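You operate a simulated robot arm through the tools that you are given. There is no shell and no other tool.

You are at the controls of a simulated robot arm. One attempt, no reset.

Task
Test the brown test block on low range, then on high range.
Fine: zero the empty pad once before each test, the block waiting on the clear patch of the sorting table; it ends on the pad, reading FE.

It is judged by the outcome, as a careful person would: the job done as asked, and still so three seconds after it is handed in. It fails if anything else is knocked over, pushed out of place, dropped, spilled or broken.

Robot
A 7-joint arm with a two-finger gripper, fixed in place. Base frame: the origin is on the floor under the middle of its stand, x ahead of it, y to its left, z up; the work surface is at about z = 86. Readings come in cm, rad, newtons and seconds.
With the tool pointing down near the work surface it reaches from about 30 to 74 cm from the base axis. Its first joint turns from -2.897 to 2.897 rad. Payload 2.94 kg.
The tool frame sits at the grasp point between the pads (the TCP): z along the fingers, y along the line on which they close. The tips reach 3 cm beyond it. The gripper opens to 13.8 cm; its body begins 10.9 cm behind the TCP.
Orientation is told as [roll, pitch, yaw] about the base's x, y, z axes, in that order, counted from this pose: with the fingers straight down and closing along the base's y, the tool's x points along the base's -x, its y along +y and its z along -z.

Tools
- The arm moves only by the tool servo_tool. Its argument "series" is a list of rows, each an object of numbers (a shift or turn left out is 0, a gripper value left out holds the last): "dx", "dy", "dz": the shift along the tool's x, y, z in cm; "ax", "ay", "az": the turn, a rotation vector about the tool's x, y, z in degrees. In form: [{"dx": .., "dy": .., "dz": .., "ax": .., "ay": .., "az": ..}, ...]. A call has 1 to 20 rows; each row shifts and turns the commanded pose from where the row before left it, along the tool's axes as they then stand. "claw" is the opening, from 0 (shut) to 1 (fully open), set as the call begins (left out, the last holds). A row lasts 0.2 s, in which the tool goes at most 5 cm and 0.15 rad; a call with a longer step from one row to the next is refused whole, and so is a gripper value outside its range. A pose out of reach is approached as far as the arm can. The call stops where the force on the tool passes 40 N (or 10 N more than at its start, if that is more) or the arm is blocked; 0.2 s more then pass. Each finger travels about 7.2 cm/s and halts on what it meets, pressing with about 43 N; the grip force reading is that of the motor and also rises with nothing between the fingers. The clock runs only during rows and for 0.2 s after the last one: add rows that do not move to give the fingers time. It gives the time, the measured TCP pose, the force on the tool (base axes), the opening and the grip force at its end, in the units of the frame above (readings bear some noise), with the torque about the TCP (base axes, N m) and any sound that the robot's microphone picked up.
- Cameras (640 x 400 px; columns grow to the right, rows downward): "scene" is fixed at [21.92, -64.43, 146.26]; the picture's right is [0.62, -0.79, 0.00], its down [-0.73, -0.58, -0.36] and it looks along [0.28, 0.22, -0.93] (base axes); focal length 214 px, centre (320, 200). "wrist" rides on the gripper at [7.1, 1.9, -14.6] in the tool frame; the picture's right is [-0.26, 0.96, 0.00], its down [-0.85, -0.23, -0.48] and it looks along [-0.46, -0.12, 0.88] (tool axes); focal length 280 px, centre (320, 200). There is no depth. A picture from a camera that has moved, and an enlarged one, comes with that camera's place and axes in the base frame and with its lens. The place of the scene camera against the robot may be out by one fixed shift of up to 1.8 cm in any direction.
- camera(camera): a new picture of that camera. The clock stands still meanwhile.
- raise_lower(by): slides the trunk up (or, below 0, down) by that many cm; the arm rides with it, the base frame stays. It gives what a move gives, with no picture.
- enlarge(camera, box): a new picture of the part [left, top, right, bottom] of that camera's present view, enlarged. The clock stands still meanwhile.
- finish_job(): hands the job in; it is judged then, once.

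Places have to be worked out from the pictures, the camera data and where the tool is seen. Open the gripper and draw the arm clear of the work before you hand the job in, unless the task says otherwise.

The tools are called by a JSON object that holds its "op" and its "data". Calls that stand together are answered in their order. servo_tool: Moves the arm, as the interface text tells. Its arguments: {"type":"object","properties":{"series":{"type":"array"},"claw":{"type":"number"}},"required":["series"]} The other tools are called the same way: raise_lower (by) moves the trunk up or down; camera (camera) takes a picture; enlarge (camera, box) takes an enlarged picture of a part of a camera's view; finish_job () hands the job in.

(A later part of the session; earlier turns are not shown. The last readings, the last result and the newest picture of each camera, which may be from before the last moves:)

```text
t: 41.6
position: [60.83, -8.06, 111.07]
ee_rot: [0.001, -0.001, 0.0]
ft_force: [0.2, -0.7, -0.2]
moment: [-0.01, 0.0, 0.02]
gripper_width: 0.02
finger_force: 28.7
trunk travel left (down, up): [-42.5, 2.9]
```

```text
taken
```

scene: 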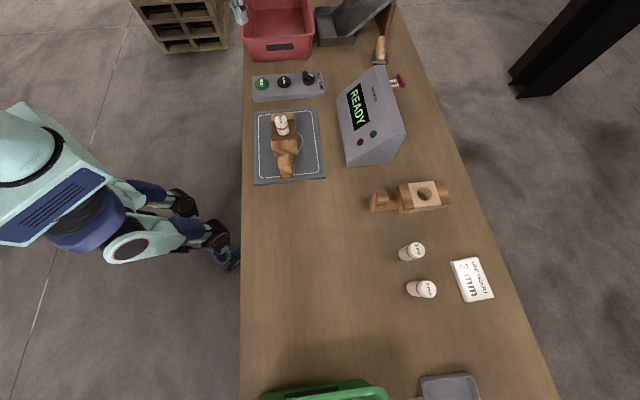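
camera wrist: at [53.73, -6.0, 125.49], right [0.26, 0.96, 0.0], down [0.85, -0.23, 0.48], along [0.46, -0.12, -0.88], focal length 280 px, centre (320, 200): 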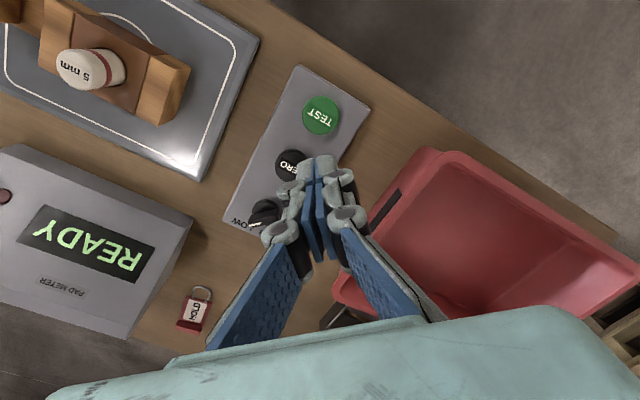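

The TEST button is directly under the fingertips (pixel 320,116 vs predicted 320,113). The block sits centred on the pad and the display reads READY. I descend to just above TEST.

{"op": "servo_tool", "data": {"series": [{"dz": 3.5, "dx": -0.15, "dy": 0.1}, {"dz": 3.5}, {"dz": 3.5}, {"dz": 3}, {"dz": 2}, {"dz": 1.0}, {}]}}

{"op": "camera", "data": {"camera": "wrist"}}

{"op": "enlarge", "data": {"camera": "scene", "box": [240, 20, 400, 120]}}

```text
t: 43.2
position: [60.92, -7.77, 94.45]
ee_rot: [0.0, 0.0, 0.0]
ft_force: [-0.3, 0.4, 0.5]
moment: [0.0, 0.02, 0.0]
gripper_width: 0.0
finger_force: 28.7
trunk travel left (down, up): [-42.5, 2.9]
```

```text
taken
camera wrist: at [53.97, -5.79, 108.95], right [0.26, 0.96, 0.0], down [0.85, -0.23, 0.48], along [0.46, -0.12, -0.88], focal length 280 px, centre (320, 200)
```

wrist: 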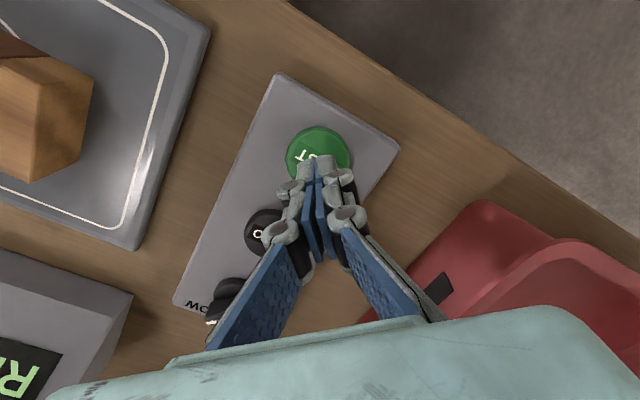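

```text
4.00 times, centred on (320, 70) of scene
camera zoom: at [21.92, -64.43, 146.26], right [0.62, -0.79, 0.0], down [-0.73, -0.58, -0.36], along [0.28, 0.22, -0.93], focal length 858 px, centre (320, 720)
```

zoom: 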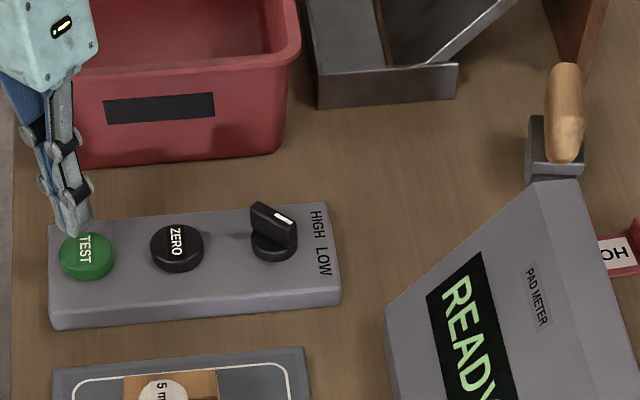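

Fingertips are centred over TEST at z ≈ 91.5. Pressing slowly.

{"op": "servo_tool", "data": {"series": [{"dz": 0.4}, {"dz": 0.4}, {"dz": 0.3}, {"dz": 0.3}, {"dz": 0.2}, {"dz": 0.2}, {"dz": 0.15}]}}

{"op": "enlarge", "data": {"camera": "scene", "box": [240, 20, 400, 120]}}

```text
t: 44.8
position: [61.08, -7.85, 92.84]
ee_rot: [0.0, 0.001, -0.001]
ft_force: [-0.2, 0.7, -0.4]
moment: [0.01, 0.03, 0.0]
gripper_width: 0.03
finger_force: 28.4
trunk travel left (down, up): [-42.5, 2.9]
```

```text
4.00 times, centred on (320, 70) of scene
camera zoom: at [21.92, -64.43, 146.26], right [0.62, -0.79, 0.0], down [-0.73, -0.58, -0.36], along [0.28, 0.22, -0.93], focal length 858 px, centre (320, 720)
```

zoom: 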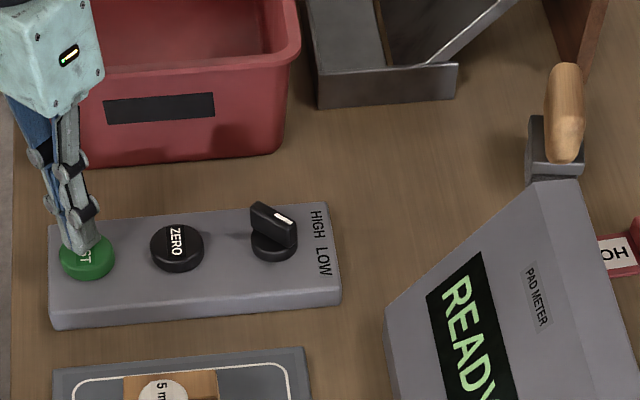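

No contact yet at tip z ≈ 89.8; continuing in small steps.

{"op": "servo_tool", "data": {"series": [{"dz": 0.15}, {"dz": 0.15}, {"dz": 0.15}, {"dz": 0.15}]}}

{"op": "enlarge", "data": {"camera": "scene", "box": [240, 20, 400, 120]}}

```text
t: 45.8
position: [61.02, -7.86, 92.06]
ee_rot: [-0.001, 0.0, 0.0]
ft_force: [-0.6, -0.2, 0.7]
moment: [-0.02, -0.01, 0.04]
gripper_width: 0.61
finger_force: 28.5
trunk travel left (down, up): [-42.5, 2.9]
```

```text
4.00 times, centred on (320, 70) of scene
camera zoom: at [21.92, -64.43, 146.26], right [0.62, -0.79, 0.0], down [-0.73, -0.58, -0.36], along [0.28, 0.22, -0.93], focal length 858 px, centre (320, 720)
```

zoom: 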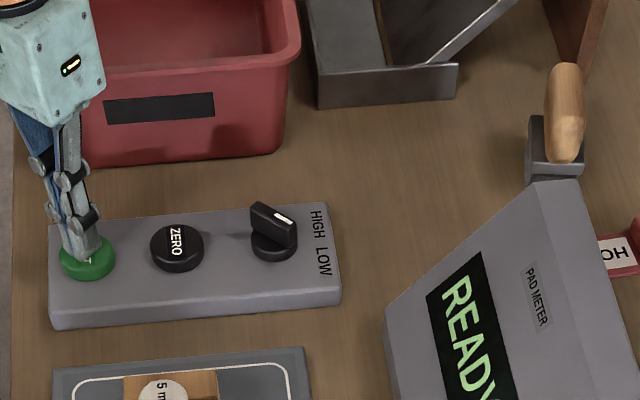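

The opening reads 0.61 again, as at first touch on ZERO; the click came about 2–3 mm further. Pressing on.

{"op": "servo_tool", "data": {"series": [{"dz": 0.15}, {"dz": 0.15}]}}

{"op": "enlarge", "data": {"camera": "scene", "box": [240, 20, 420, 170]}}

```text
t: 46.4
position: [60.95, -7.92, 91.9]
ee_rot: [0.001, 0.0, -0.001]
ft_force: [0.5, -1.3, 3.0]
moment: [-0.03, -0.02, -0.01]
gripper_width: 0.59
finger_force: 28.3
trunk travel left (down, up): [-42.5, 2.9]
heard: click
```

```text
2.67 times, centred on (330, 95) of scene
camera zoom: at [21.92, -64.43, 146.26], right [0.62, -0.79, 0.0], down [-0.73, -0.58, -0.36], along [0.28, 0.22, -0.93], focal length 572 px, centre (293, 480)
```

zoom: 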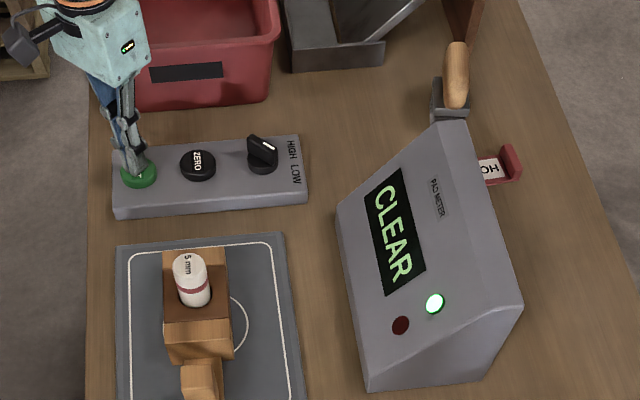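

TEST clicked; the low-range result is displayed: CLEAR with the green lamp. I lift off and check the display again.

{"op": "servo_tool", "data": {"series": [{"dz": -0.5}, {"dz": -1.5}, {"dz": -3}, {"dz": -3.5}, {"dz": -3.5}, {"dz": -3}, {}]}}

{"op": "camera", "data": {"camera": "scene"}}

{"op": "camera", "data": {"camera": "wrist"}}

```text
t: 48.0
position: [60.94, -7.82, 106.74]
ee_rot: [0.0, -0.002, 0.001]
ft_force: [0.6, -0.7, 0.1]
moment: [0.01, -0.01, -0.03]
gripper_width: 0.01
finger_force: 28.4
trunk travel left (down, up): [-42.5, 2.9]
```

```text
taken
```

scene: 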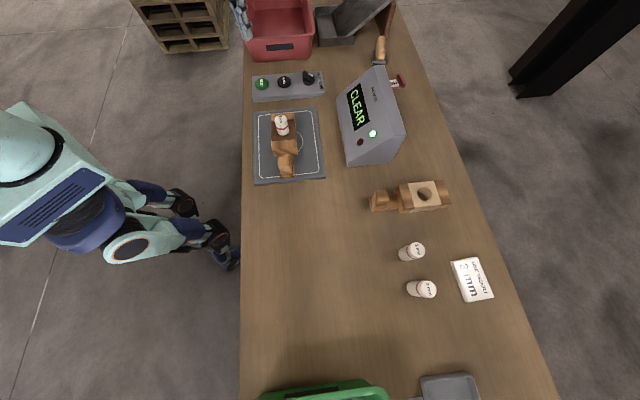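

```text
taken
camera wrist: at [53.92, -5.79, 121.29], right [0.26, 0.96, 0.0], down [0.85, -0.23, 0.48], along [0.46, -0.12, -0.88], focal length 280 px, centre (320, 200)
```

wrist: 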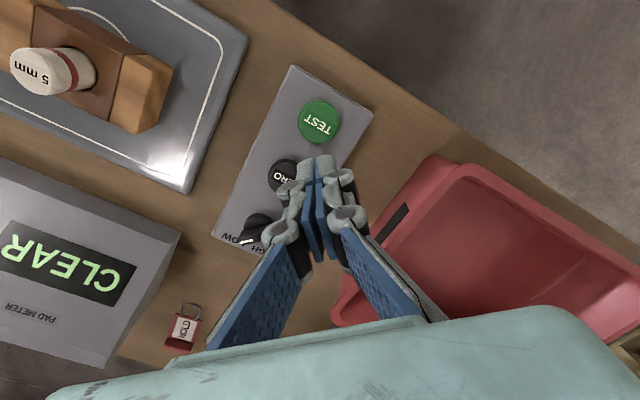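

The low-range result stays CLEAR with a green lamp. Now I go back to fetch the block from the pad so it can wait on the open table before the second zero; first rise, open, and travel back over it.

{"op": "servo_tool", "data": {"series": [{"dz": -2.5}, {"dz": -2.5}, {"dx": 2.02, "dy": -3.64}, {"dx": 2.02, "dy": -3.64}, {"dx": 2.02, "dy": -3.64}, {"dx": 2.02, "dy": -3.64}, {"dx": 2.01, "dy": -3.64}, {"dx": 2.0, "dy": -3.63}, {"az": -7.37}, {"az": -7.37}, {"az": -7.37}, {"az": -7.37}, {"az": -7.37}, {"az": -7.37}, {}], "claw": 1}}

{"op": "camera", "data": {"camera": "wrist"}}

```text
t: 51.2
position: [48.84, -29.75, 111.8]
ee_rot: [0.0, 0.001, 0.774]
ft_force: [0.0, -0.1, -1.1]
moment: [-0.01, 0.01, -0.01]
gripper_width: 13.77
finger_force: 0.1
trunk travel left (down, up): [-42.5, 2.9]
```

```text
taken
camera wrist: at [42.47, -33.13, 126.36], right [-0.49, 0.87, 0.0], down [0.77, 0.43, 0.48], along [0.42, 0.23, -0.88], focal length 280 px, centre (320, 200)
```

wrist: 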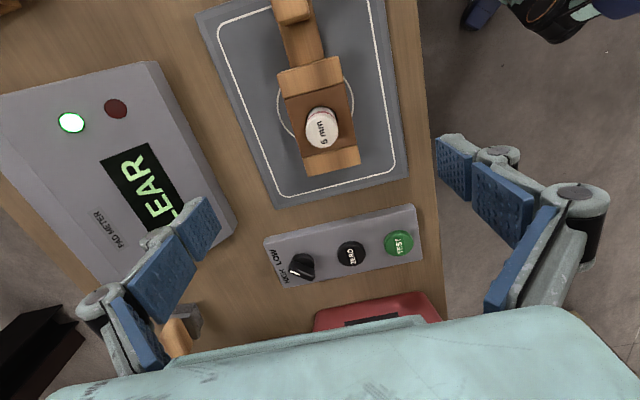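

The block is centred beneath the open fingers, with ample room to the meter. I descend to the previously stable grasp height (TCP z ≈ 93.2).

{"op": "servo_tool", "data": {"series": [{"dz": 3}, {"dz": 3.5}, {"dz": 3.5}, {"dz": 3.5}, {"dz": 2.5}, {"dz": 1.5}, {"dz": 0.8}, {"dz": 0.3}, {}], "claw": 0.85}}

{"op": "camera", "data": {"camera": "wrist"}}

```text
t: 53.2
position: [48.79, -29.71, 92.99]
ee_rot: [0.0, 0.001, 0.772]
ft_force: [0.0, -0.5, -0.3]
moment: [0.02, 0.06, 0.03]
gripper_width: 11.74
finger_force: 0.0
trunk travel left (down, up): [-42.5, 2.9]
```

```text
taken
camera wrist: at [42.31, -33.01, 107.61], right [-0.48, 0.87, 0.0], down [0.77, 0.43, 0.48], along [0.42, 0.23, -0.88], focal length 280 px, centre (320, 200)
```

wrist: 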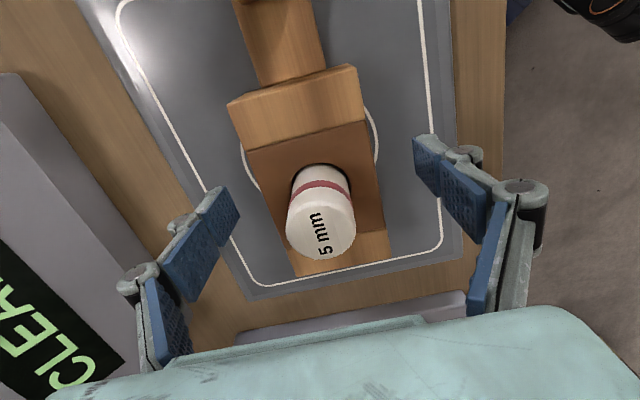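

Aligned as before; I close on the block.

{"op": "servo_tool", "data": {"series": [{}, {}, {}, {}, {}, {}], "claw": 0}}

{"op": "servo_tool", "data": {"series": [{"dz": -0.2}, {"dz": -0.3}, {"dz": -0.4}, {"dz": -0.5}, {"dz": -0.6}, {}]}}

{"op": "camera", "data": {"camera": "wrist"}}

{"op": "enlarge", "data": {"camera": "scene", "box": [230, 60, 390, 190]}}

```text
t: 54.6
position: [48.79, -29.55, 93.2]
ee_rot: [0.0, 0.0, 0.772]
ft_force: [2.4, -0.3, 2.3]
moment: [-0.26, -0.28, 0.01]
gripper_width: 7.32
finger_force: 42.8
trunk travel left (down, up): [-42.5, 2.9]
```

```text
t: 56.0
position: [48.76, -29.65, 95.17]
ee_rot: [0.001, 0.0, 0.772]
ft_force: [-0.5, 0.9, -3.3]
moment: [-0.01, -0.01, -0.02]
gripper_width: 7.31
finger_force: 43.3
trunk travel left (down, up): [-42.5, 2.9]
```

```text
taken
camera wrist: at [42.45, -33.13, 109.66], right [-0.48, 0.87, 0.0], down [0.77, 0.43, 0.48], along [0.42, 0.23, -0.88], focal length 280 px, centre (320, 200)
```

wrist: 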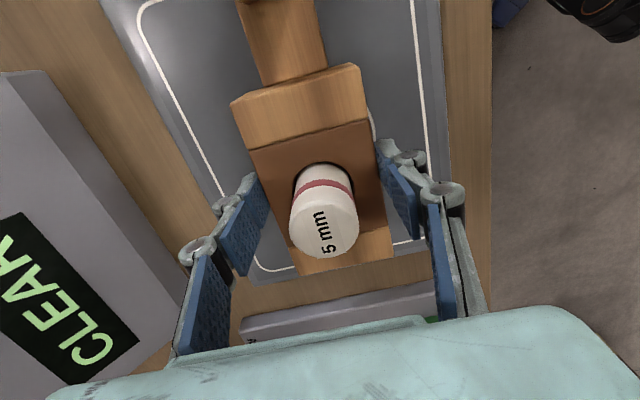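

```text
3.08 times, centred on (310, 125) of scene
camera zoom: at [21.92, -64.43, 146.26], right [0.62, -0.79, 0.0], down [-0.73, -0.58, -0.36], along [0.28, 0.22, -0.93], focal length 660 px, centre (351, 431)
```

zoom: 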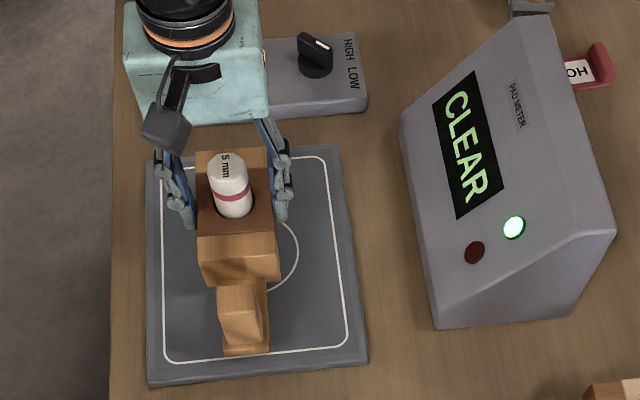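

The block is held firmly again (−3.3 N, no slip). I lift it clear and carry it back to its open spot on the table, around (23.3, −54.5).

{"op": "servo_tool", "data": {"series": [{"dz": -1.0}, {"dz": -1.5}, {"dz": -1.5}, {"dz": -1.2}, {"dz": -0.6}, {}]}}

{"op": "servo_tool", "data": {"series": [{"dx": 1.0}, {"dx": 2.0}, {"dx": 2.6}, {"dx": 2.8}, {"dx": 2.8}, {"dx": 2.8}, {"dx": 2.8}, {"dx": 2.8}, {"dx": 2.8}, {"dx": 2.8}, {"dx": 2.8}, {"dx": 2.6}, {"dx": 2.2}, {"dx": 1.6}, {"dx": 0.9}, {"dx": 0.4}, {}, {}]}}

{"op": "camera", "data": {"camera": "wrist"}}

{"op": "camera", "data": {"camera": "scene"}}

```text
t: 57.4
position: [48.72, -29.7, 101.02]
ee_rot: [-0.001, 0.001, 0.773]
ft_force: [-0.1, 0.3, -2.8]
moment: [0.0, -0.01, 0.01]
gripper_width: 7.34
finger_force: 43.1
trunk travel left (down, up): [-42.5, 2.9]
```

```text
t: 61.2
position: [23.24, -54.63, 101.07]
ee_rot: [0.0, -0.001, 0.771]
ft_force: [-0.6, -0.8, -3.4]
moment: [0.0, -0.03, 0.03]
gripper_width: 7.34
finger_force: 42.9
trunk travel left (down, up): [-42.5, 2.9]
```

```text
taken
camera wrist: at [16.95, -58.06, 115.59], right [-0.48, 0.87, 0.0], down [0.77, 0.43, 0.48], along [0.42, 0.23, -0.88], focal length 280 px, centre (320, 200)
```

wrist: 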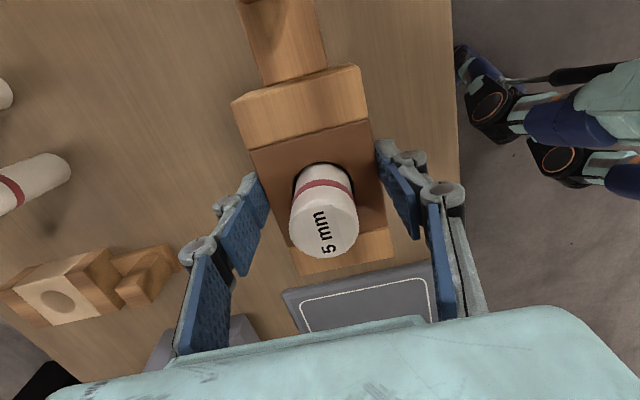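

```text
taken
```

scene: 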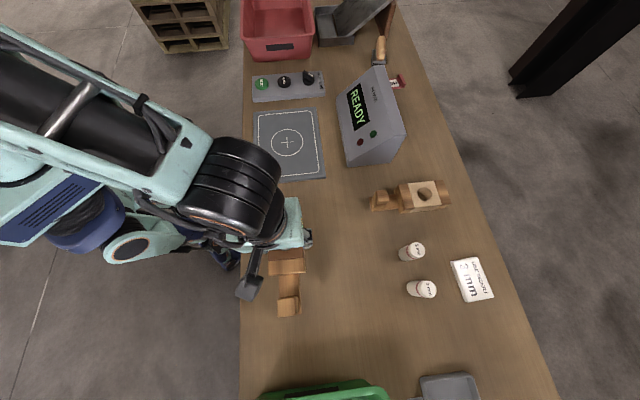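

The display went back to READY with the pad empty. The block is over its old spot; I lower it to just above the table and then slowly until it touches.

{"op": "servo_tool", "data": {"series": [{"dz": 1.0}, {"dz": 1.8}, {"dz": 1.8}, {"dz": 1.5}, {"dz": 1.0}, {"dz": 0.6}, {"dz": 0.4}, {}]}}

{"op": "servo_tool", "data": {"series": [{"dz": 0.2}, {"dz": 0.2}, {"dz": 0.15}, {"dz": 0.15}, {}]}}

```text
t: 63.0
position: [23.49, -54.65, 92.91]
ee_rot: [0.001, 0.0, 0.772]
ft_force: [0.0, 0.2, -4.3]
moment: [0.02, 0.01, -0.01]
gripper_width: 7.36
finger_force: 43.3
trunk travel left (down, up): [-42.5, 2.9]
```

```text
t: 64.2
position: [23.35, -54.54, 92.19]
ee_rot: [-0.001, 0.0, 0.771]
ft_force: [-0.9, -0.7, -2.9]
moment: [0.02, -0.01, -0.02]
gripper_width: 7.34
finger_force: 43.1
trunk travel left (down, up): [-42.5, 2.9]
```

Still hanging at TCP z ≈ 92.2; continuing in small steps.

{"op": "servo_tool", "data": {"series": [{"dz": 0.15}, {"dz": 0.15}, {"dz": 0.15}, {}]}}

```text
t: 65.2
position: [23.41, -54.64, 91.92]
ee_rot: [-0.003, 0.001, 0.772]
ft_force: [0.6, 3.5, 9.9]
moment: [0.59, 0.12, -0.05]
gripper_width: 7.33
finger_force: 43.1
trunk travel left (down, up): [-42.5, 2.9]
```

Touchdown (+9.9 N). I ease off slightly, open, and verify the block stands on the table.

{"op": "servo_tool", "data": {"series": [{"dz": -0.12}, {}]}}

{"op": "servo_tool", "data": {"series": [{}, {}, {}, {}], "claw": 0.8}}

{"op": "servo_tool", "data": {"series": [{"dz": -0.6}, {"dz": -1.5}, {"dz": -3}, {"dz": -3.5}, {"dz": -3.5}, {"dz": -3.5}, {"dz": -3.5}, {"dz": -1.5}, {}]}}

{"op": "camera", "data": {"camera": "wrist"}}

{"op": "camera", "data": {"camera": "scene"}}

```text
t: 65.8
position: [23.38, -54.52, 92.07]
ee_rot: [-0.001, 0.0, 0.771]
ft_force: [2.2, 2.9, 8.2]
moment: [0.4, -0.23, 0.03]
gripper_width: 7.32
finger_force: 43.4
trunk travel left (down, up): [-42.5, 2.9]
```

```text
t: 66.8
position: [23.33, -54.65, 91.99]
ee_rot: [0.001, 0.0, 0.771]
ft_force: [0.6, -0.6, -0.5]
moment: [0.02, 0.03, -0.01]
gripper_width: 11.04
finger_force: 0.0
trunk travel left (down, up): [-42.5, 2.9]
```

```text
t: 68.8
position: [23.19, -54.41, 112.64]
ee_rot: [0.0, 0.001, 0.771]
ft_force: [-0.2, 0.2, -0.8]
moment: [0.0, 0.01, 0.0]
gripper_width: 11.03
finger_force: 0.2
trunk travel left (down, up): [-42.5, 2.9]
```

```text
taken
camera wrist: at [16.71, -57.9, 127.04], right [-0.48, 0.87, 0.0], down [0.77, 0.43, 0.48], along [0.42, 0.23, -0.88], focal length 280 px, centre (320, 200)
```

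wrist: 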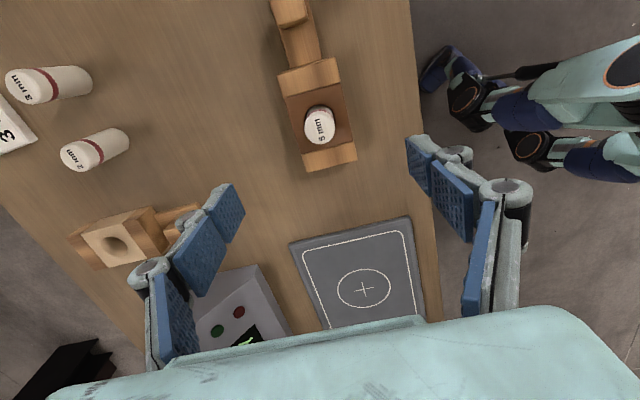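

```text
taken
```

scene: 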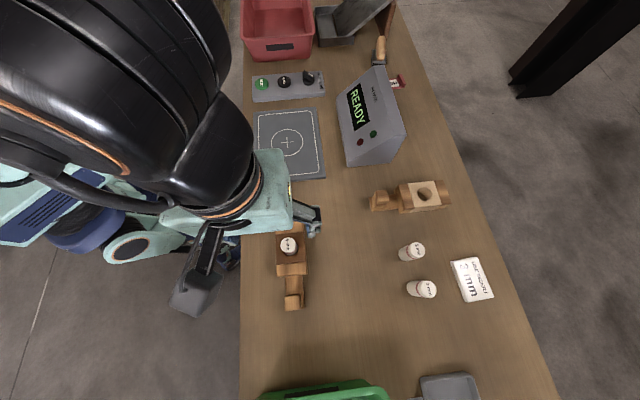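

The block waits upright on the table, the pad is empty and the display reads READY. I travel at height toward the control panel, then turn the wrist so the fingers will straddle the knob's bar.

{"op": "servo_tool", "data": {"series": [{"dx": -2.5}, {"dx": -4.3}, {"dx": -4.6}, {"dx": -4.6}, {"dx": -4.6}, {"dx": -4.6}, {"dx": -4.6}, {"dx": -4.6}, {"dx": -4.6}, {"dx": -4.6}, {"dx": -4.6}, {"dx": -4.0}, {"dx": -2.4}, {}]}}

{"op": "servo_tool", "data": {"series": [{"az": 8.4}, {"az": 8.4}, {"az": 8.4}, {"az": 8.4}, {"az": 8.4}, {"az": 8.4}, {"az": 8.4}, {"az": 8.4}, {"az": 8.4}, {"az": 8.4}, {"az": 8.4}, {"az": 8.4}, {"az": 8.4}, {"az": 8.4}, {"az": 8.4}, {}], "claw": 0.5}}

{"op": "camera", "data": {"camera": "wrist"}}

```text
t: 71.8
position: [62.62, -16.6, 112.72]
ee_rot: [-0.001, 0.0, 0.772]
ft_force: [-0.5, 0.5, 0.4]
moment: [0.02, -0.01, 0.02]
gripper_width: 11.02
finger_force: 0.1
trunk travel left (down, up): [-42.5, 2.9]
```

```text
t: 75.2
position: [62.42, -16.5, 112.52]
ee_rot: [0.0, 0.0, -1.43]
ft_force: [1.0, -0.3, -0.8]
moment: [0.01, -0.03, -0.01]
gripper_width: 6.89
finger_force: 0.1
trunk travel left (down, up): [-42.5, 2.9]
```

```text
taken
camera wrist: at [63.36, -9.06, 126.98], right [0.99, -0.12, 0.0], down [-0.11, -0.87, 0.48], along [-0.06, -0.47, -0.88], focal length 280 px, centre (320, 200)
```

wrist: 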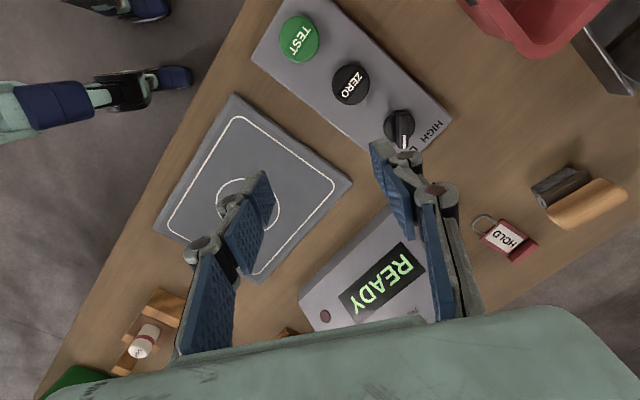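

The wrist is turned to yaw −82° without trouble. The knob appears around (71.5, −18.8); I move closer above it for a precise look.

{"op": "servo_tool", "data": {"series": [{"dx": -0.8, "dy": 2.5}, {"dx": -0.8, "dy": 2.5}, {"dx": -0.8, "dy": 2.5}, {"dz": 2.0}, {"dz": 2.5}, {"dz": 1.5}, {}, {}]}}

{"op": "camera", "data": {"camera": "wrist"}}

{"op": "enlarge", "data": {"camera": "scene", "box": [240, 20, 400, 120]}}

```text
t: 77.0
position: [69.39, -17.67, 106.3]
ee_rot: [0.001, 0.0, -1.428]
ft_force: [0.4, -0.8, 0.1]
moment: [0.03, 0.0, 0.05]
gripper_width: 6.9
finger_force: 0.0
out of reach, approached as far as the arm can: row 3
trunk travel left (down, up): [-42.5, 2.9]
```

```text
taken
camera wrist: at [70.35, -10.22, 120.81], right [0.99, -0.12, 0.0], down [-0.11, -0.87, 0.48], along [-0.06, -0.47, -0.88], focal length 280 px, centre (320, 200)
```

wrist: 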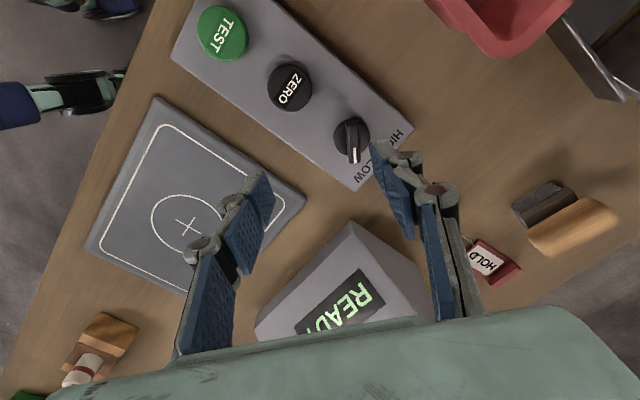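

```text
4.00 times, centred on (320, 70) of scene
camera zoom: at [21.92, -64.43, 146.26], right [0.62, -0.79, 0.0], down [-0.73, -0.58, -0.36], along [0.28, 0.22, -0.93], focal length 858 px, centre (320, 720)
```

zoom: 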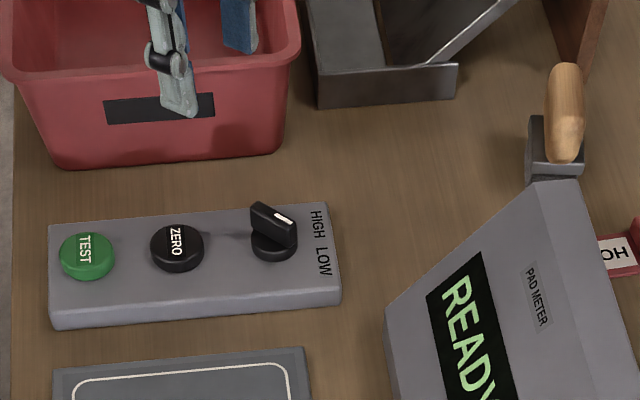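

The arm reports its reach limit near radial 71.6 at this height; lower down it should reach farther. I zoom on the knob to fix its centre, bar direction and height.

{"op": "enlarge", "data": {"camera": "wrist", "box": [260, 60, 430, 200]}}

{"op": "enlarge", "data": {"camera": "scene", "box": [290, 60, 335, 105]}}

```text
2.86 times, centred on (345, 130) of wrist
camera zoom: at [70.35, -10.22, 120.81], right [0.99, -0.12, 0.0], down [-0.11, -0.87, 0.48], along [-0.06, -0.47, -0.88], focal length 801 px, centre (249, 400)
```

zoom: 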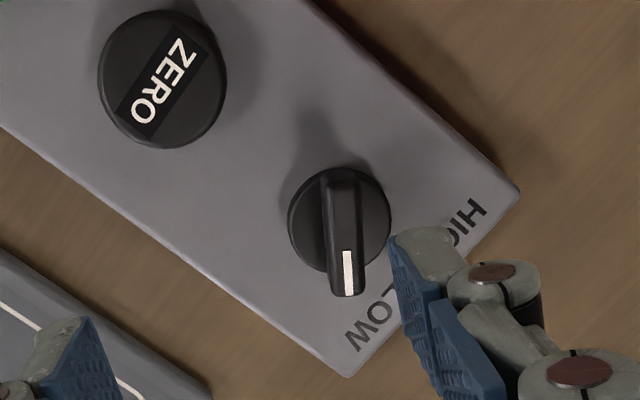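

```text
8.89 times, centred on (312, 82) of scene
camera zoom: at [21.92, -64.43, 146.26], right [0.62, -0.79, 0.0], down [-0.73, -0.58, -0.36], along [0.28, 0.22, -0.93], focal length 1906 px, centre (387, 1244)
```

zoom: 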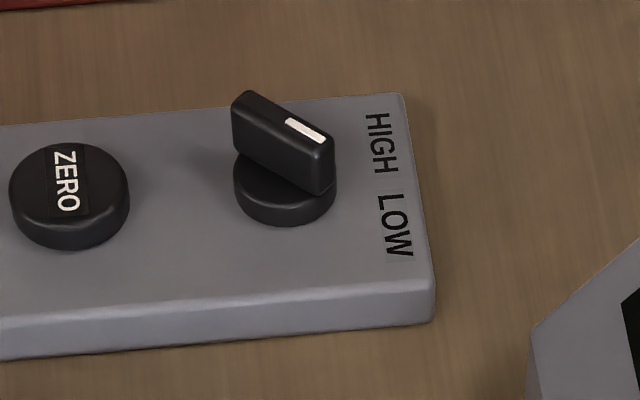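

The bar points to LOW (yaw ≈ −90°), centre about (72.3, −19.4), so HIGH should be near yaw 0. It is right at the reach limit, so I raise the trunk by 2.9 cm, which should extend low-level reach a little.

{"op": "raise_lower", "data": {"by": 2.8}}

{"op": "servo_tool", "data": {"series": [{"dz": 2.5}, {"dz": 2.5}, {"dz": 2.5}, {"dz": 1.5}, {"az": 6}, {"dx": -1.4, "dy": 1.0}, {"dy": 1.0}, {}], "claw": 0.35}}

{"op": "camera", "data": {"camera": "wrist"}}

```text
t: 77.7
position: [69.43, -17.76, 109.08]
ee_rot: [0.001, 0.0, -1.428]
ft_force: [0.7, 0.0, 0.5]
moment: [0.02, 0.02, 0.0]
gripper_width: 6.89
finger_force: 0.1
trunk travel left (down, up): [-45.3, 0.1]
```

```text
t: 79.5
position: [71.52, -18.96, 100.19]
ee_rot: [0.0, -0.001, -1.534]
ft_force: [0.0, -0.5, 1.3]
moment: [-0.01, 0.01, -0.04]
gripper_width: 4.82
finger_force: 0.1
trunk travel left (down, up): [-45.3, 0.1]
```

```text
taken
camera wrist: at [73.11, -11.72, 114.64], right [0.97, -0.23, 0.0], down [-0.2, -0.86, 0.48], along [-0.11, -0.46, -0.88], focal length 280 px, centre (320, 200)
```

wrist: 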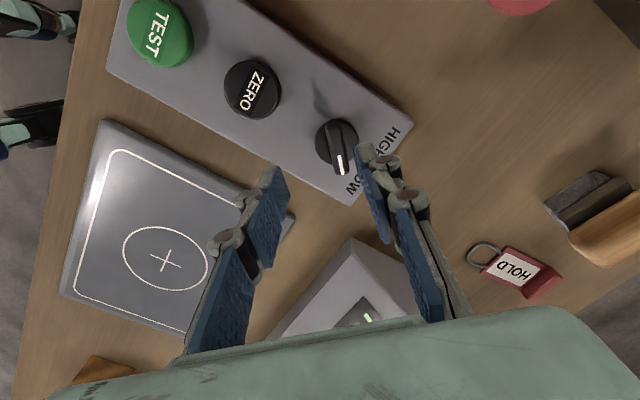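

The arm now reaches (71.5, −19.0) at z = 100. I zoom in to measure the remaining offset between the fingertips and the knob bar.

{"op": "enlarge", "data": {"camera": "wrist", "box": [250, 90, 420, 210]}}

{"op": "enlarge", "data": {"camera": "scene", "box": [240, 20, 400, 120]}}

```text
3.33 times, centred on (335, 150) of wrist
camera zoom: at [73.11, -11.72, 114.64], right [0.97, -0.23, 0.0], down [-0.2, -0.86, 0.48], along [-0.11, -0.46, -0.88], focal length 935 px, centre (270, 367)
```

zoom: 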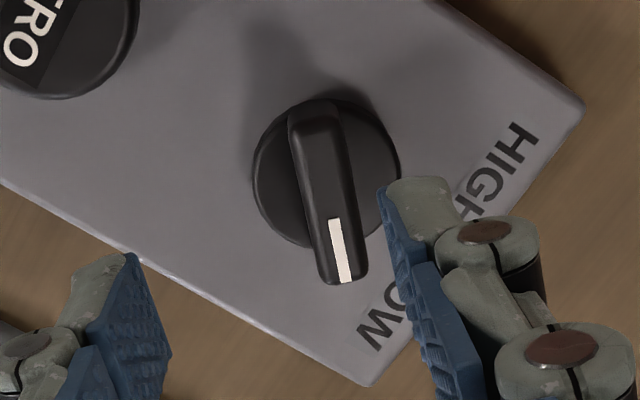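

```text
4.00 times, centred on (320, 70) of scene
camera zoom: at [21.92, -64.43, 146.26], right [0.62, -0.79, 0.0], down [-0.73, -0.58, -0.36], along [0.28, 0.22, -0.93], focal length 858 px, centre (320, 720)
```

zoom: 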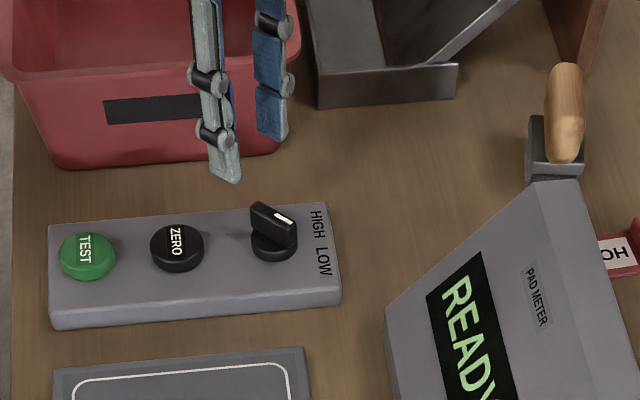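

The bar's centre works out to (72.85, −19.45), yaw ≈ −92°, 1.3 cm further out than the TCP. I descend to z ≈ 96 (tips still above the bar) and shift over it to see if the arm gets there untilted.

{"op": "servo_tool", "data": {"series": [{"dz": 2.0, "az": 1.5}, {"dz": 1.8, "az": 1.5}, {"dx": -0.3, "dy": 0.7}, {"dx": -0.25, "dy": 0.65}, {}, {}]}}

{"op": "enlarge", "data": {"camera": "wrist", "box": [250, 90, 420, 210]}}

```text
t: 80.9
position: [71.65, -19.13, 96.39]
ee_rot: [0.0, 0.001, -1.584]
ft_force: [0.6, -0.2, 0.6]
moment: [-0.01, 0.0, 0.04]
gripper_width: 4.81
finger_force: 0.1
out of reach, approached as far as the arm can: row 3, 4
trunk travel left (down, up): [-45.3, 0.1]
```

```text
3.33 times, centred on (335, 150) of wrist
camera zoom: at [73.63, -11.99, 110.84], right [0.96, -0.28, 0.0], down [-0.24, -0.85, 0.48], along [-0.13, -0.46, -0.88], focal length 935 px, centre (270, 367)
```

zoom: 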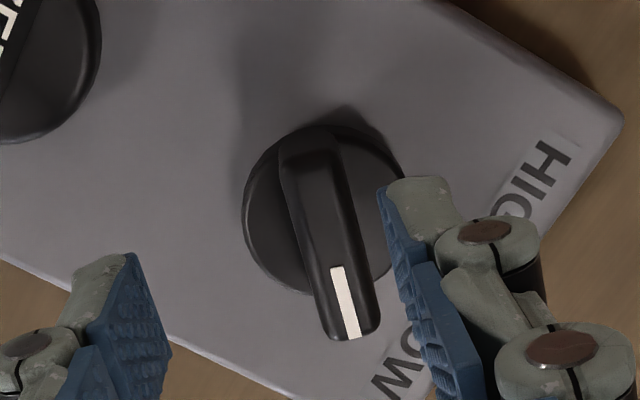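

Untilted, the arm stops about 1.2 cm short (radial 74.2). I tilt the fingers outward by about 8° about the TCP, which draws the wrist inward and gains reach.

{"op": "servo_tool", "data": {"series": [{"ax": -4}, {"ax": -4}, {}, {}]}}

{"op": "camera", "data": {"camera": "wrist"}}

{"op": "enlarge", "data": {"camera": "scene", "box": [240, 20, 400, 120]}}

```text
t: 81.9
position: [71.67, -19.03, 96.24]
ee_rot: [0.14, 0.001, -1.584]
ft_force: [0.5, 0.3, -0.6]
moment: [-0.01, -0.02, -0.03]
gripper_width: 4.84
finger_force: 0.1
trunk travel left (down, up): [-45.3, 0.1]
```

```text
taken
camera wrist: at [71.64, -11.86, 110.95], right [0.95, -0.28, 0.13], down [-0.31, -0.84, 0.44], along [-0.01, -0.46, -0.89], focal length 280 px, centre (320, 200)
```

wrist: 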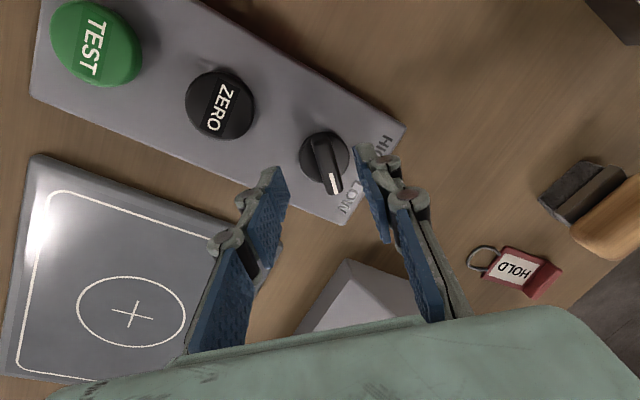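

```text
4.00 times, centred on (320, 70) of scene
camera zoom: at [21.92, -64.43, 146.26], right [0.62, -0.79, 0.0], down [-0.73, -0.58, -0.36], along [0.28, 0.22, -0.93], focal length 858 px, centre (320, 720)
```

zoom: 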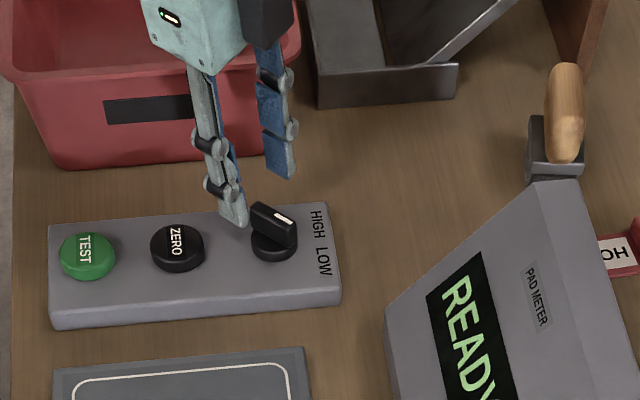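

The tilt was accepted (≈8°), and the bar now lies between the fingertips in the wrist view. I shift the small remainder and descend so the tips come down either side of the bar.

{"op": "servo_tool", "data": {"series": [{"dx": -0.41, "dy": 0.39}, {}, {"dz": 0.8}, {"dz": 0.6}, {"dz": 0.4}, {}]}}

{"op": "enlarge", "data": {"camera": "wrist", "box": [240, 90, 410, 230]}}

{"op": "enlarge", "data": {"camera": "scene", "box": [280, 40, 350, 110]}}

```text
t: 83.3
position: [72.26, -19.52, 94.63]
ee_rot: [0.139, 0.0, -1.585]
ft_force: [-0.7, 0.6, 0.0]
moment: [-0.02, -0.03, 0.0]
gripper_width: 4.83
finger_force: 0.1
trunk travel left (down, up): [-45.3, 0.1]
```

```text
2.86 times, centred on (325, 160) of wrist
camera zoom: at [72.24, -12.34, 109.21], right [0.95, -0.28, 0.13], down [-0.31, -0.84, 0.44], along [-0.01, -0.46, -0.89], focal length 801 px, centre (306, 314)
```

zoom: 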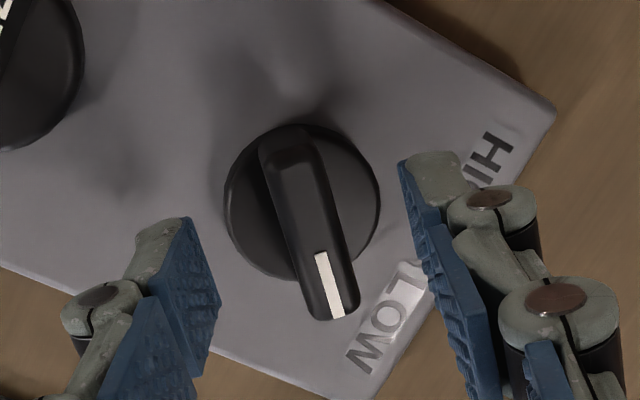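

```text
5.71 times, centred on (315, 75) of scene
camera zoom: at [21.92, -64.43, 146.26], right [0.62, -0.79, 0.0], down [-0.73, -0.58, -0.36], along [0.28, 0.22, -0.93], focal length 1226 px, centre (349, 914)
```

zoom: 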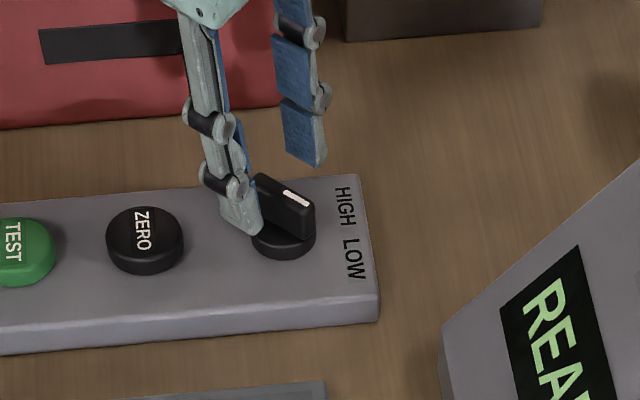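

The fingertips straddle the knob bar evenly. I descend another 1.6 cm so the pads overlap the bar.

{"op": "servo_tool", "data": {"series": [{"dz": 0.5}, {"dz": 0.4}, {"dz": 0.4}, {"dz": 0.3}, {}]}}

{"op": "enlarge", "data": {"camera": "wrist", "box": [240, 90, 410, 230]}}

{"op": "enlarge", "data": {"camera": "scene", "box": [280, 40, 350, 110]}}

```text
t: 84.5
position: [72.52, -19.52, 93.09]
ee_rot: [0.14, 0.0, -1.586]
ft_force: [-0.4, 0.6, -0.4]
moment: [-0.01, -0.02, 0.0]
gripper_width: 4.82
finger_force: 0.0
trunk travel left (down, up): [-45.3, 0.1]
```

```text
2.86 times, centred on (325, 160) of wrist
camera zoom: at [72.5, -12.35, 107.72], right [0.95, -0.28, 0.13], down [-0.31, -0.84, 0.44], along [-0.01, -0.46, -0.89], focal length 801 px, centre (306, 314)
```

zoom: 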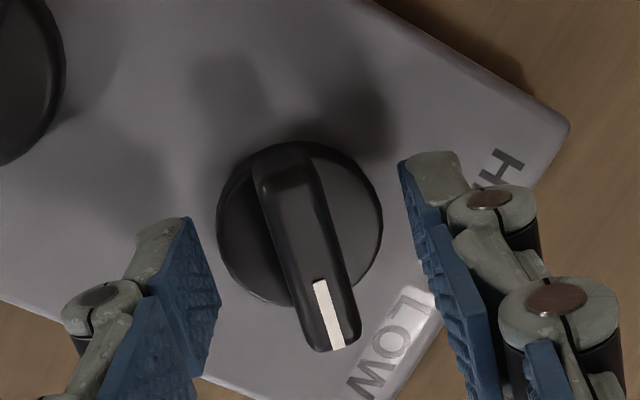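

```text
5.71 times, centred on (315, 75) of scene
camera zoom: at [21.92, -64.43, 146.26], right [0.62, -0.79, 0.0], down [-0.73, -0.58, -0.36], along [0.28, 0.22, -0.93], focal length 1226 px, centre (349, 914)
```

zoom: 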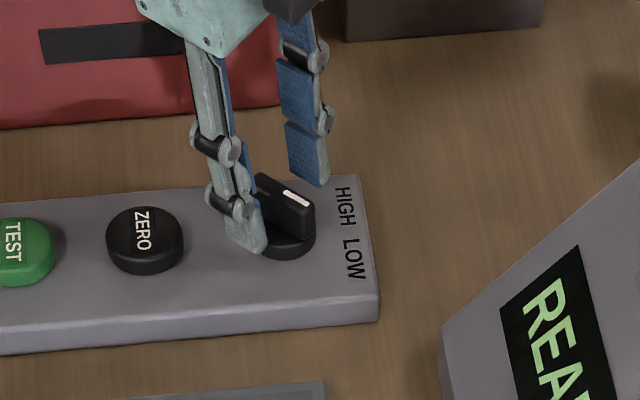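

Pads now overlap the bar by about 1.4 cm. I narrow the fingers gradually to 2.3 cm first and check centring so as not to push the panel sideways.

{"op": "servo_tool", "data": {"series": [{}, {}, {}], "claw": 0.17}}

{"op": "enlarge", "data": {"camera": "wrist", "box": [240, 90, 410, 230]}}

{"op": "enlarge", "data": {"camera": "scene", "box": [280, 40, 350, 110]}}

```text
t: 85.3
position: [72.5, -19.55, 93.08]
ee_rot: [0.138, 0.0, -1.584]
ft_force: [0.3, -0.3, -0.5]
moment: [0.03, -0.01, -0.01]
gripper_width: 2.34
finger_force: 0.1
trunk travel left (down, up): [-45.3, 0.1]
```

```text
2.86 times, centred on (325, 160) of wrist
camera zoom: at [72.51, -12.35, 107.74], right [0.95, -0.28, 0.13], down [-0.31, -0.84, 0.44], along [-0.01, -0.46, -0.89], focal length 801 px, centre (306, 314)
```

zoom: 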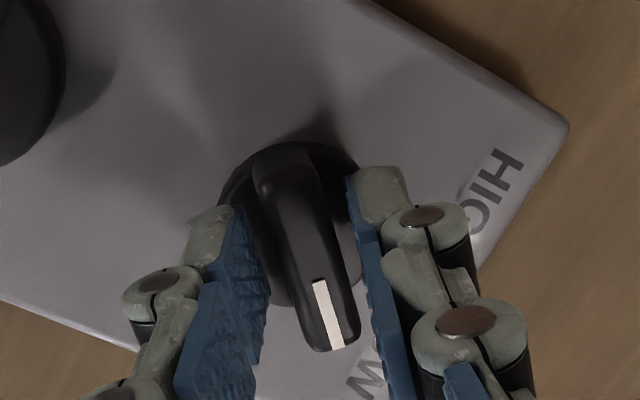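

```text
5.71 times, centred on (315, 75) of scene
camera zoom: at [21.92, -64.43, 146.26], right [0.62, -0.79, 0.0], down [-0.73, -0.58, -0.36], along [0.28, 0.22, -0.93], focal length 1226 px, centre (349, 914)
```

zoom: 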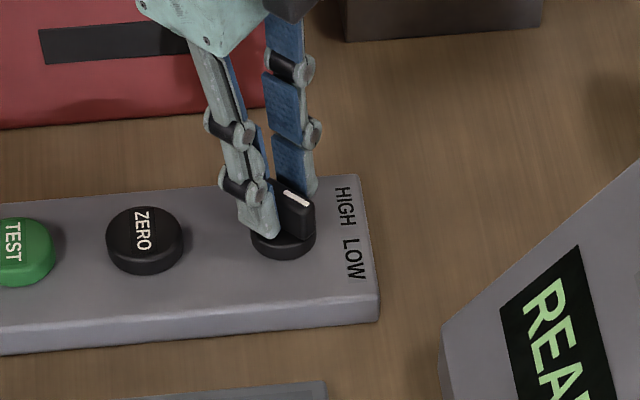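

The bar is centred between the pads (gaps nearly equal), with only ~3° yaw mismatch. I close the grip on it.

{"op": "servo_tool", "data": {"series": [{}, {}, {}], "claw": 0.0}}

{"op": "enlarge", "data": {"camera": "scene", "box": [280, 40, 350, 110]}}

{"op": "enlarge", "data": {"camera": "wrist", "box": [240, 90, 410, 230]}}

```text
t: 86.1
position: [72.45, -19.53, 93.12]
ee_rot: [0.14, 0.001, -1.586]
ft_force: [2.0, -0.4, 0.6]
moment: [-0.24, 0.39, 0.59]
gripper_width: 1.46
finger_force: 41.3
trunk travel left (down, up): [-45.3, 0.1]
```

```text
5.71 times, centred on (315, 75) of scene
camera zoom: at [21.92, -64.43, 146.26], right [0.62, -0.79, 0.0], down [-0.73, -0.58, -0.36], along [0.28, 0.22, -0.93], focal length 1226 px, centre (349, 914)
```

zoom: 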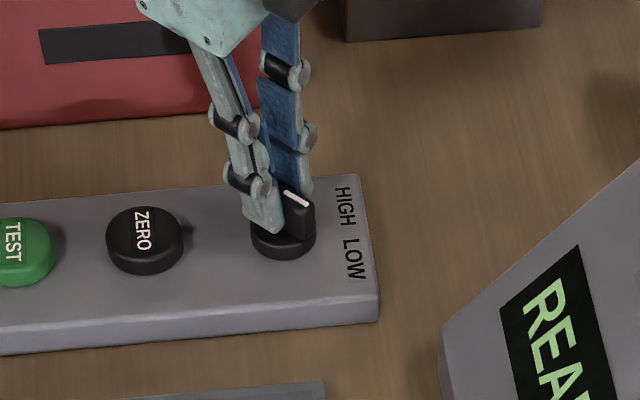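

```text
2.86 times, centred on (325, 160) of wrist
camera zoom: at [72.52, -12.34, 107.73], right [0.95, -0.28, 0.13], down [-0.31, -0.84, 0.44], along [-0.01, -0.46, -0.89], focal length 801 px, centre (306, 314)
```

zoom: 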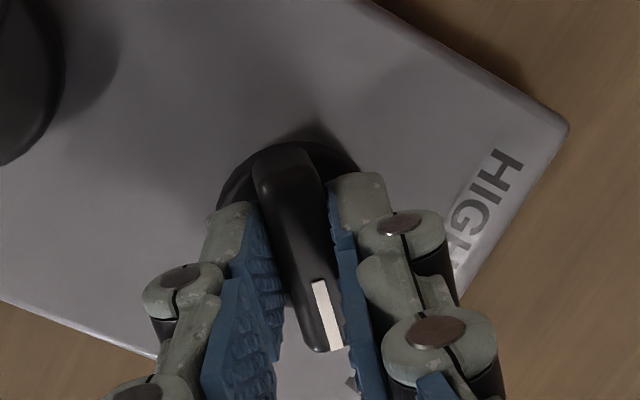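

The bar is gripped (1.46 cm, 41 N) and nothing shifted. I rotate counter-clockwise toward HIGH, 30° first.

{"op": "servo_tool", "data": {"series": [{"az": -5}, {"az": -5}, {"az": -5}, {"az": -5}, {"az": -5}, {"az": -5}, {}]}}

{"op": "enlarge", "data": {"camera": "scene", "box": [280, 40, 350, 110]}}

{"op": "enlarge", "data": {"camera": "wrist", "box": [240, 90, 410, 230]}}

```text
t: 87.7
position: [72.37, -19.53, 93.09]
ee_rot: [0.121, -0.072, -1.064]
ft_force: [-8.2, -4.5, 12.3]
moment: [0.53, 1.11, -0.04]
gripper_width: 1.46
finger_force: 40.5
trunk travel left (down, up): [-45.3, 0.1]
```

```text
5.71 times, centred on (315, 75) of scene
camera zoom: at [21.92, -64.43, 146.26], right [0.62, -0.79, 0.0], down [-0.73, -0.58, -0.36], along [0.28, 0.22, -0.93], focal length 1226 px, centre (349, 914)
```

zoom: 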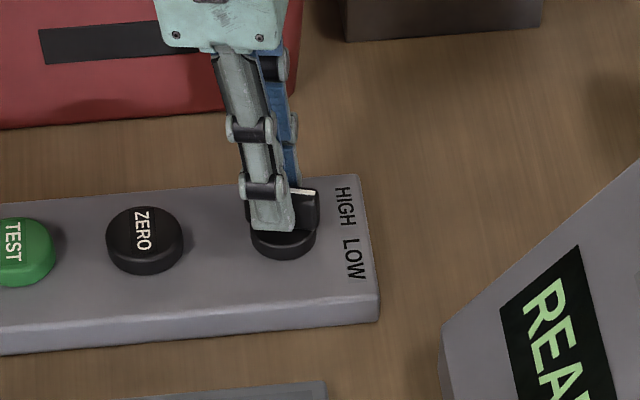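

```text
2.86 times, centred on (325, 160) of wrist
camera zoom: at [68.59, -12.29, 107.2], right [0.96, 0.24, 0.14], down [0.14, -0.85, 0.5], along [0.24, -0.46, -0.85], focal length 801 px, centre (306, 314)
```

zoom: 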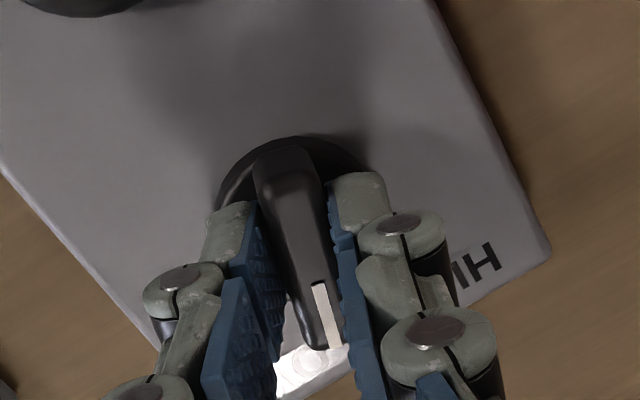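

The knob follows the fingers (now ≈ −61°), with forces below ~15 N and the panel unmoved. I rotate another 30°.

{"op": "servo_tool", "data": {"series": [{"az": -5}, {"az": -5}, {"az": -5}, {"az": -5}, {"az": -5}, {"az": -5}, {}]}}

{"op": "enlarge", "data": {"camera": "scene", "box": [280, 40, 400, 130]}}

{"op": "enlarge", "data": {"camera": "wrist", "box": [240, 90, 410, 230]}}

```text
t: 89.3
position: [72.38, -19.55, 93.14]
ee_rot: [0.07, -0.121, -0.54]
ft_force: [-18.2, -11.3, 5.2]
moment: [-0.44, 0.95, -0.09]
gripper_width: 1.42
finger_force: 40.8
trunk travel left (down, up): [-45.3, 0.1]
```

```text
4.44 times, centred on (340, 85) of scene
camera zoom: at [21.92, -64.43, 146.26], right [0.62, -0.79, 0.0], down [-0.73, -0.58, -0.36], along [0.28, 0.22, -0.93], focal length 953 px, centre (231, 711)
```

zoom: 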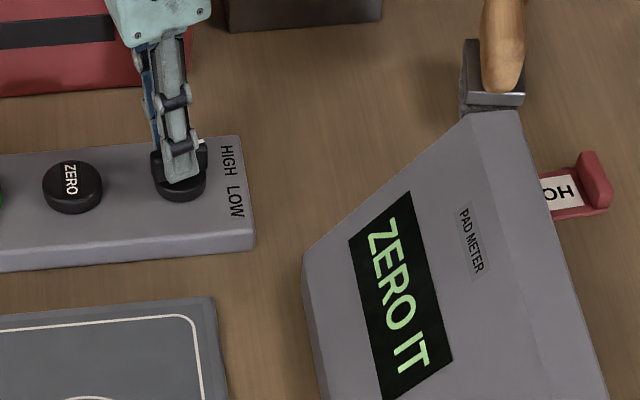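

```text
2.86 times, centred on (325, 160) of wrist
camera zoom: at [65.25, -14.26, 106.72], right [0.71, 0.7, 0.1], down [0.54, -0.63, 0.56], along [0.45, -0.34, -0.82], focal length 801 px, centre (306, 314)
```

zoom: 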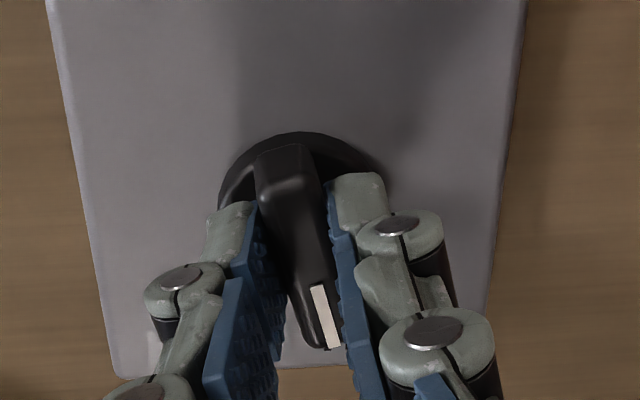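

The display switched to ZERO IT, so the range has changed past the midpoint; the pointer is at ≈ −32°. Force is building to ~22 N toward (−x, −y), so I relieve with a 2 mm shift while continuing to turn to the full HIGH position.

{"op": "servo_tool", "data": {"series": [{"dx": 0.08, "dy": -0.16, "az": -2}, {"az": -4, "dx": 0.03, "dy": -0.04}, {"az": -4, "dx": 0.03, "dy": -0.04}, {}]}}

{"op": "enlarge", "data": {"camera": "wrist", "box": [240, 90, 410, 230]}}

```text
t: 90.3
position: [72.21, -19.6, 93.04]
ee_rot: [0.05, -0.136, -0.366]
ft_force: [-5.8, -11.7, -0.1]
moment: [-0.52, 0.52, -0.07]
gripper_width: 1.35
finger_force: 40.5
trunk travel left (down, up): [-45.3, 0.1]
```

```text
2.86 times, centred on (325, 160) of wrist
camera zoom: at [64.34, -15.29, 106.57], right [0.58, 0.81, 0.08], down [0.64, -0.52, 0.57], along [0.51, -0.28, -0.82], focal length 801 px, centre (306, 314)
```

zoom: 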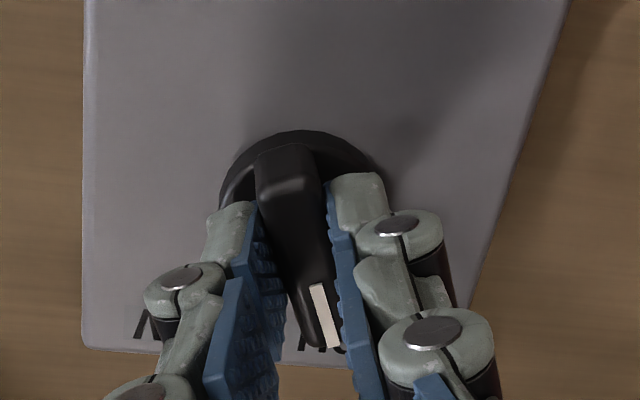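

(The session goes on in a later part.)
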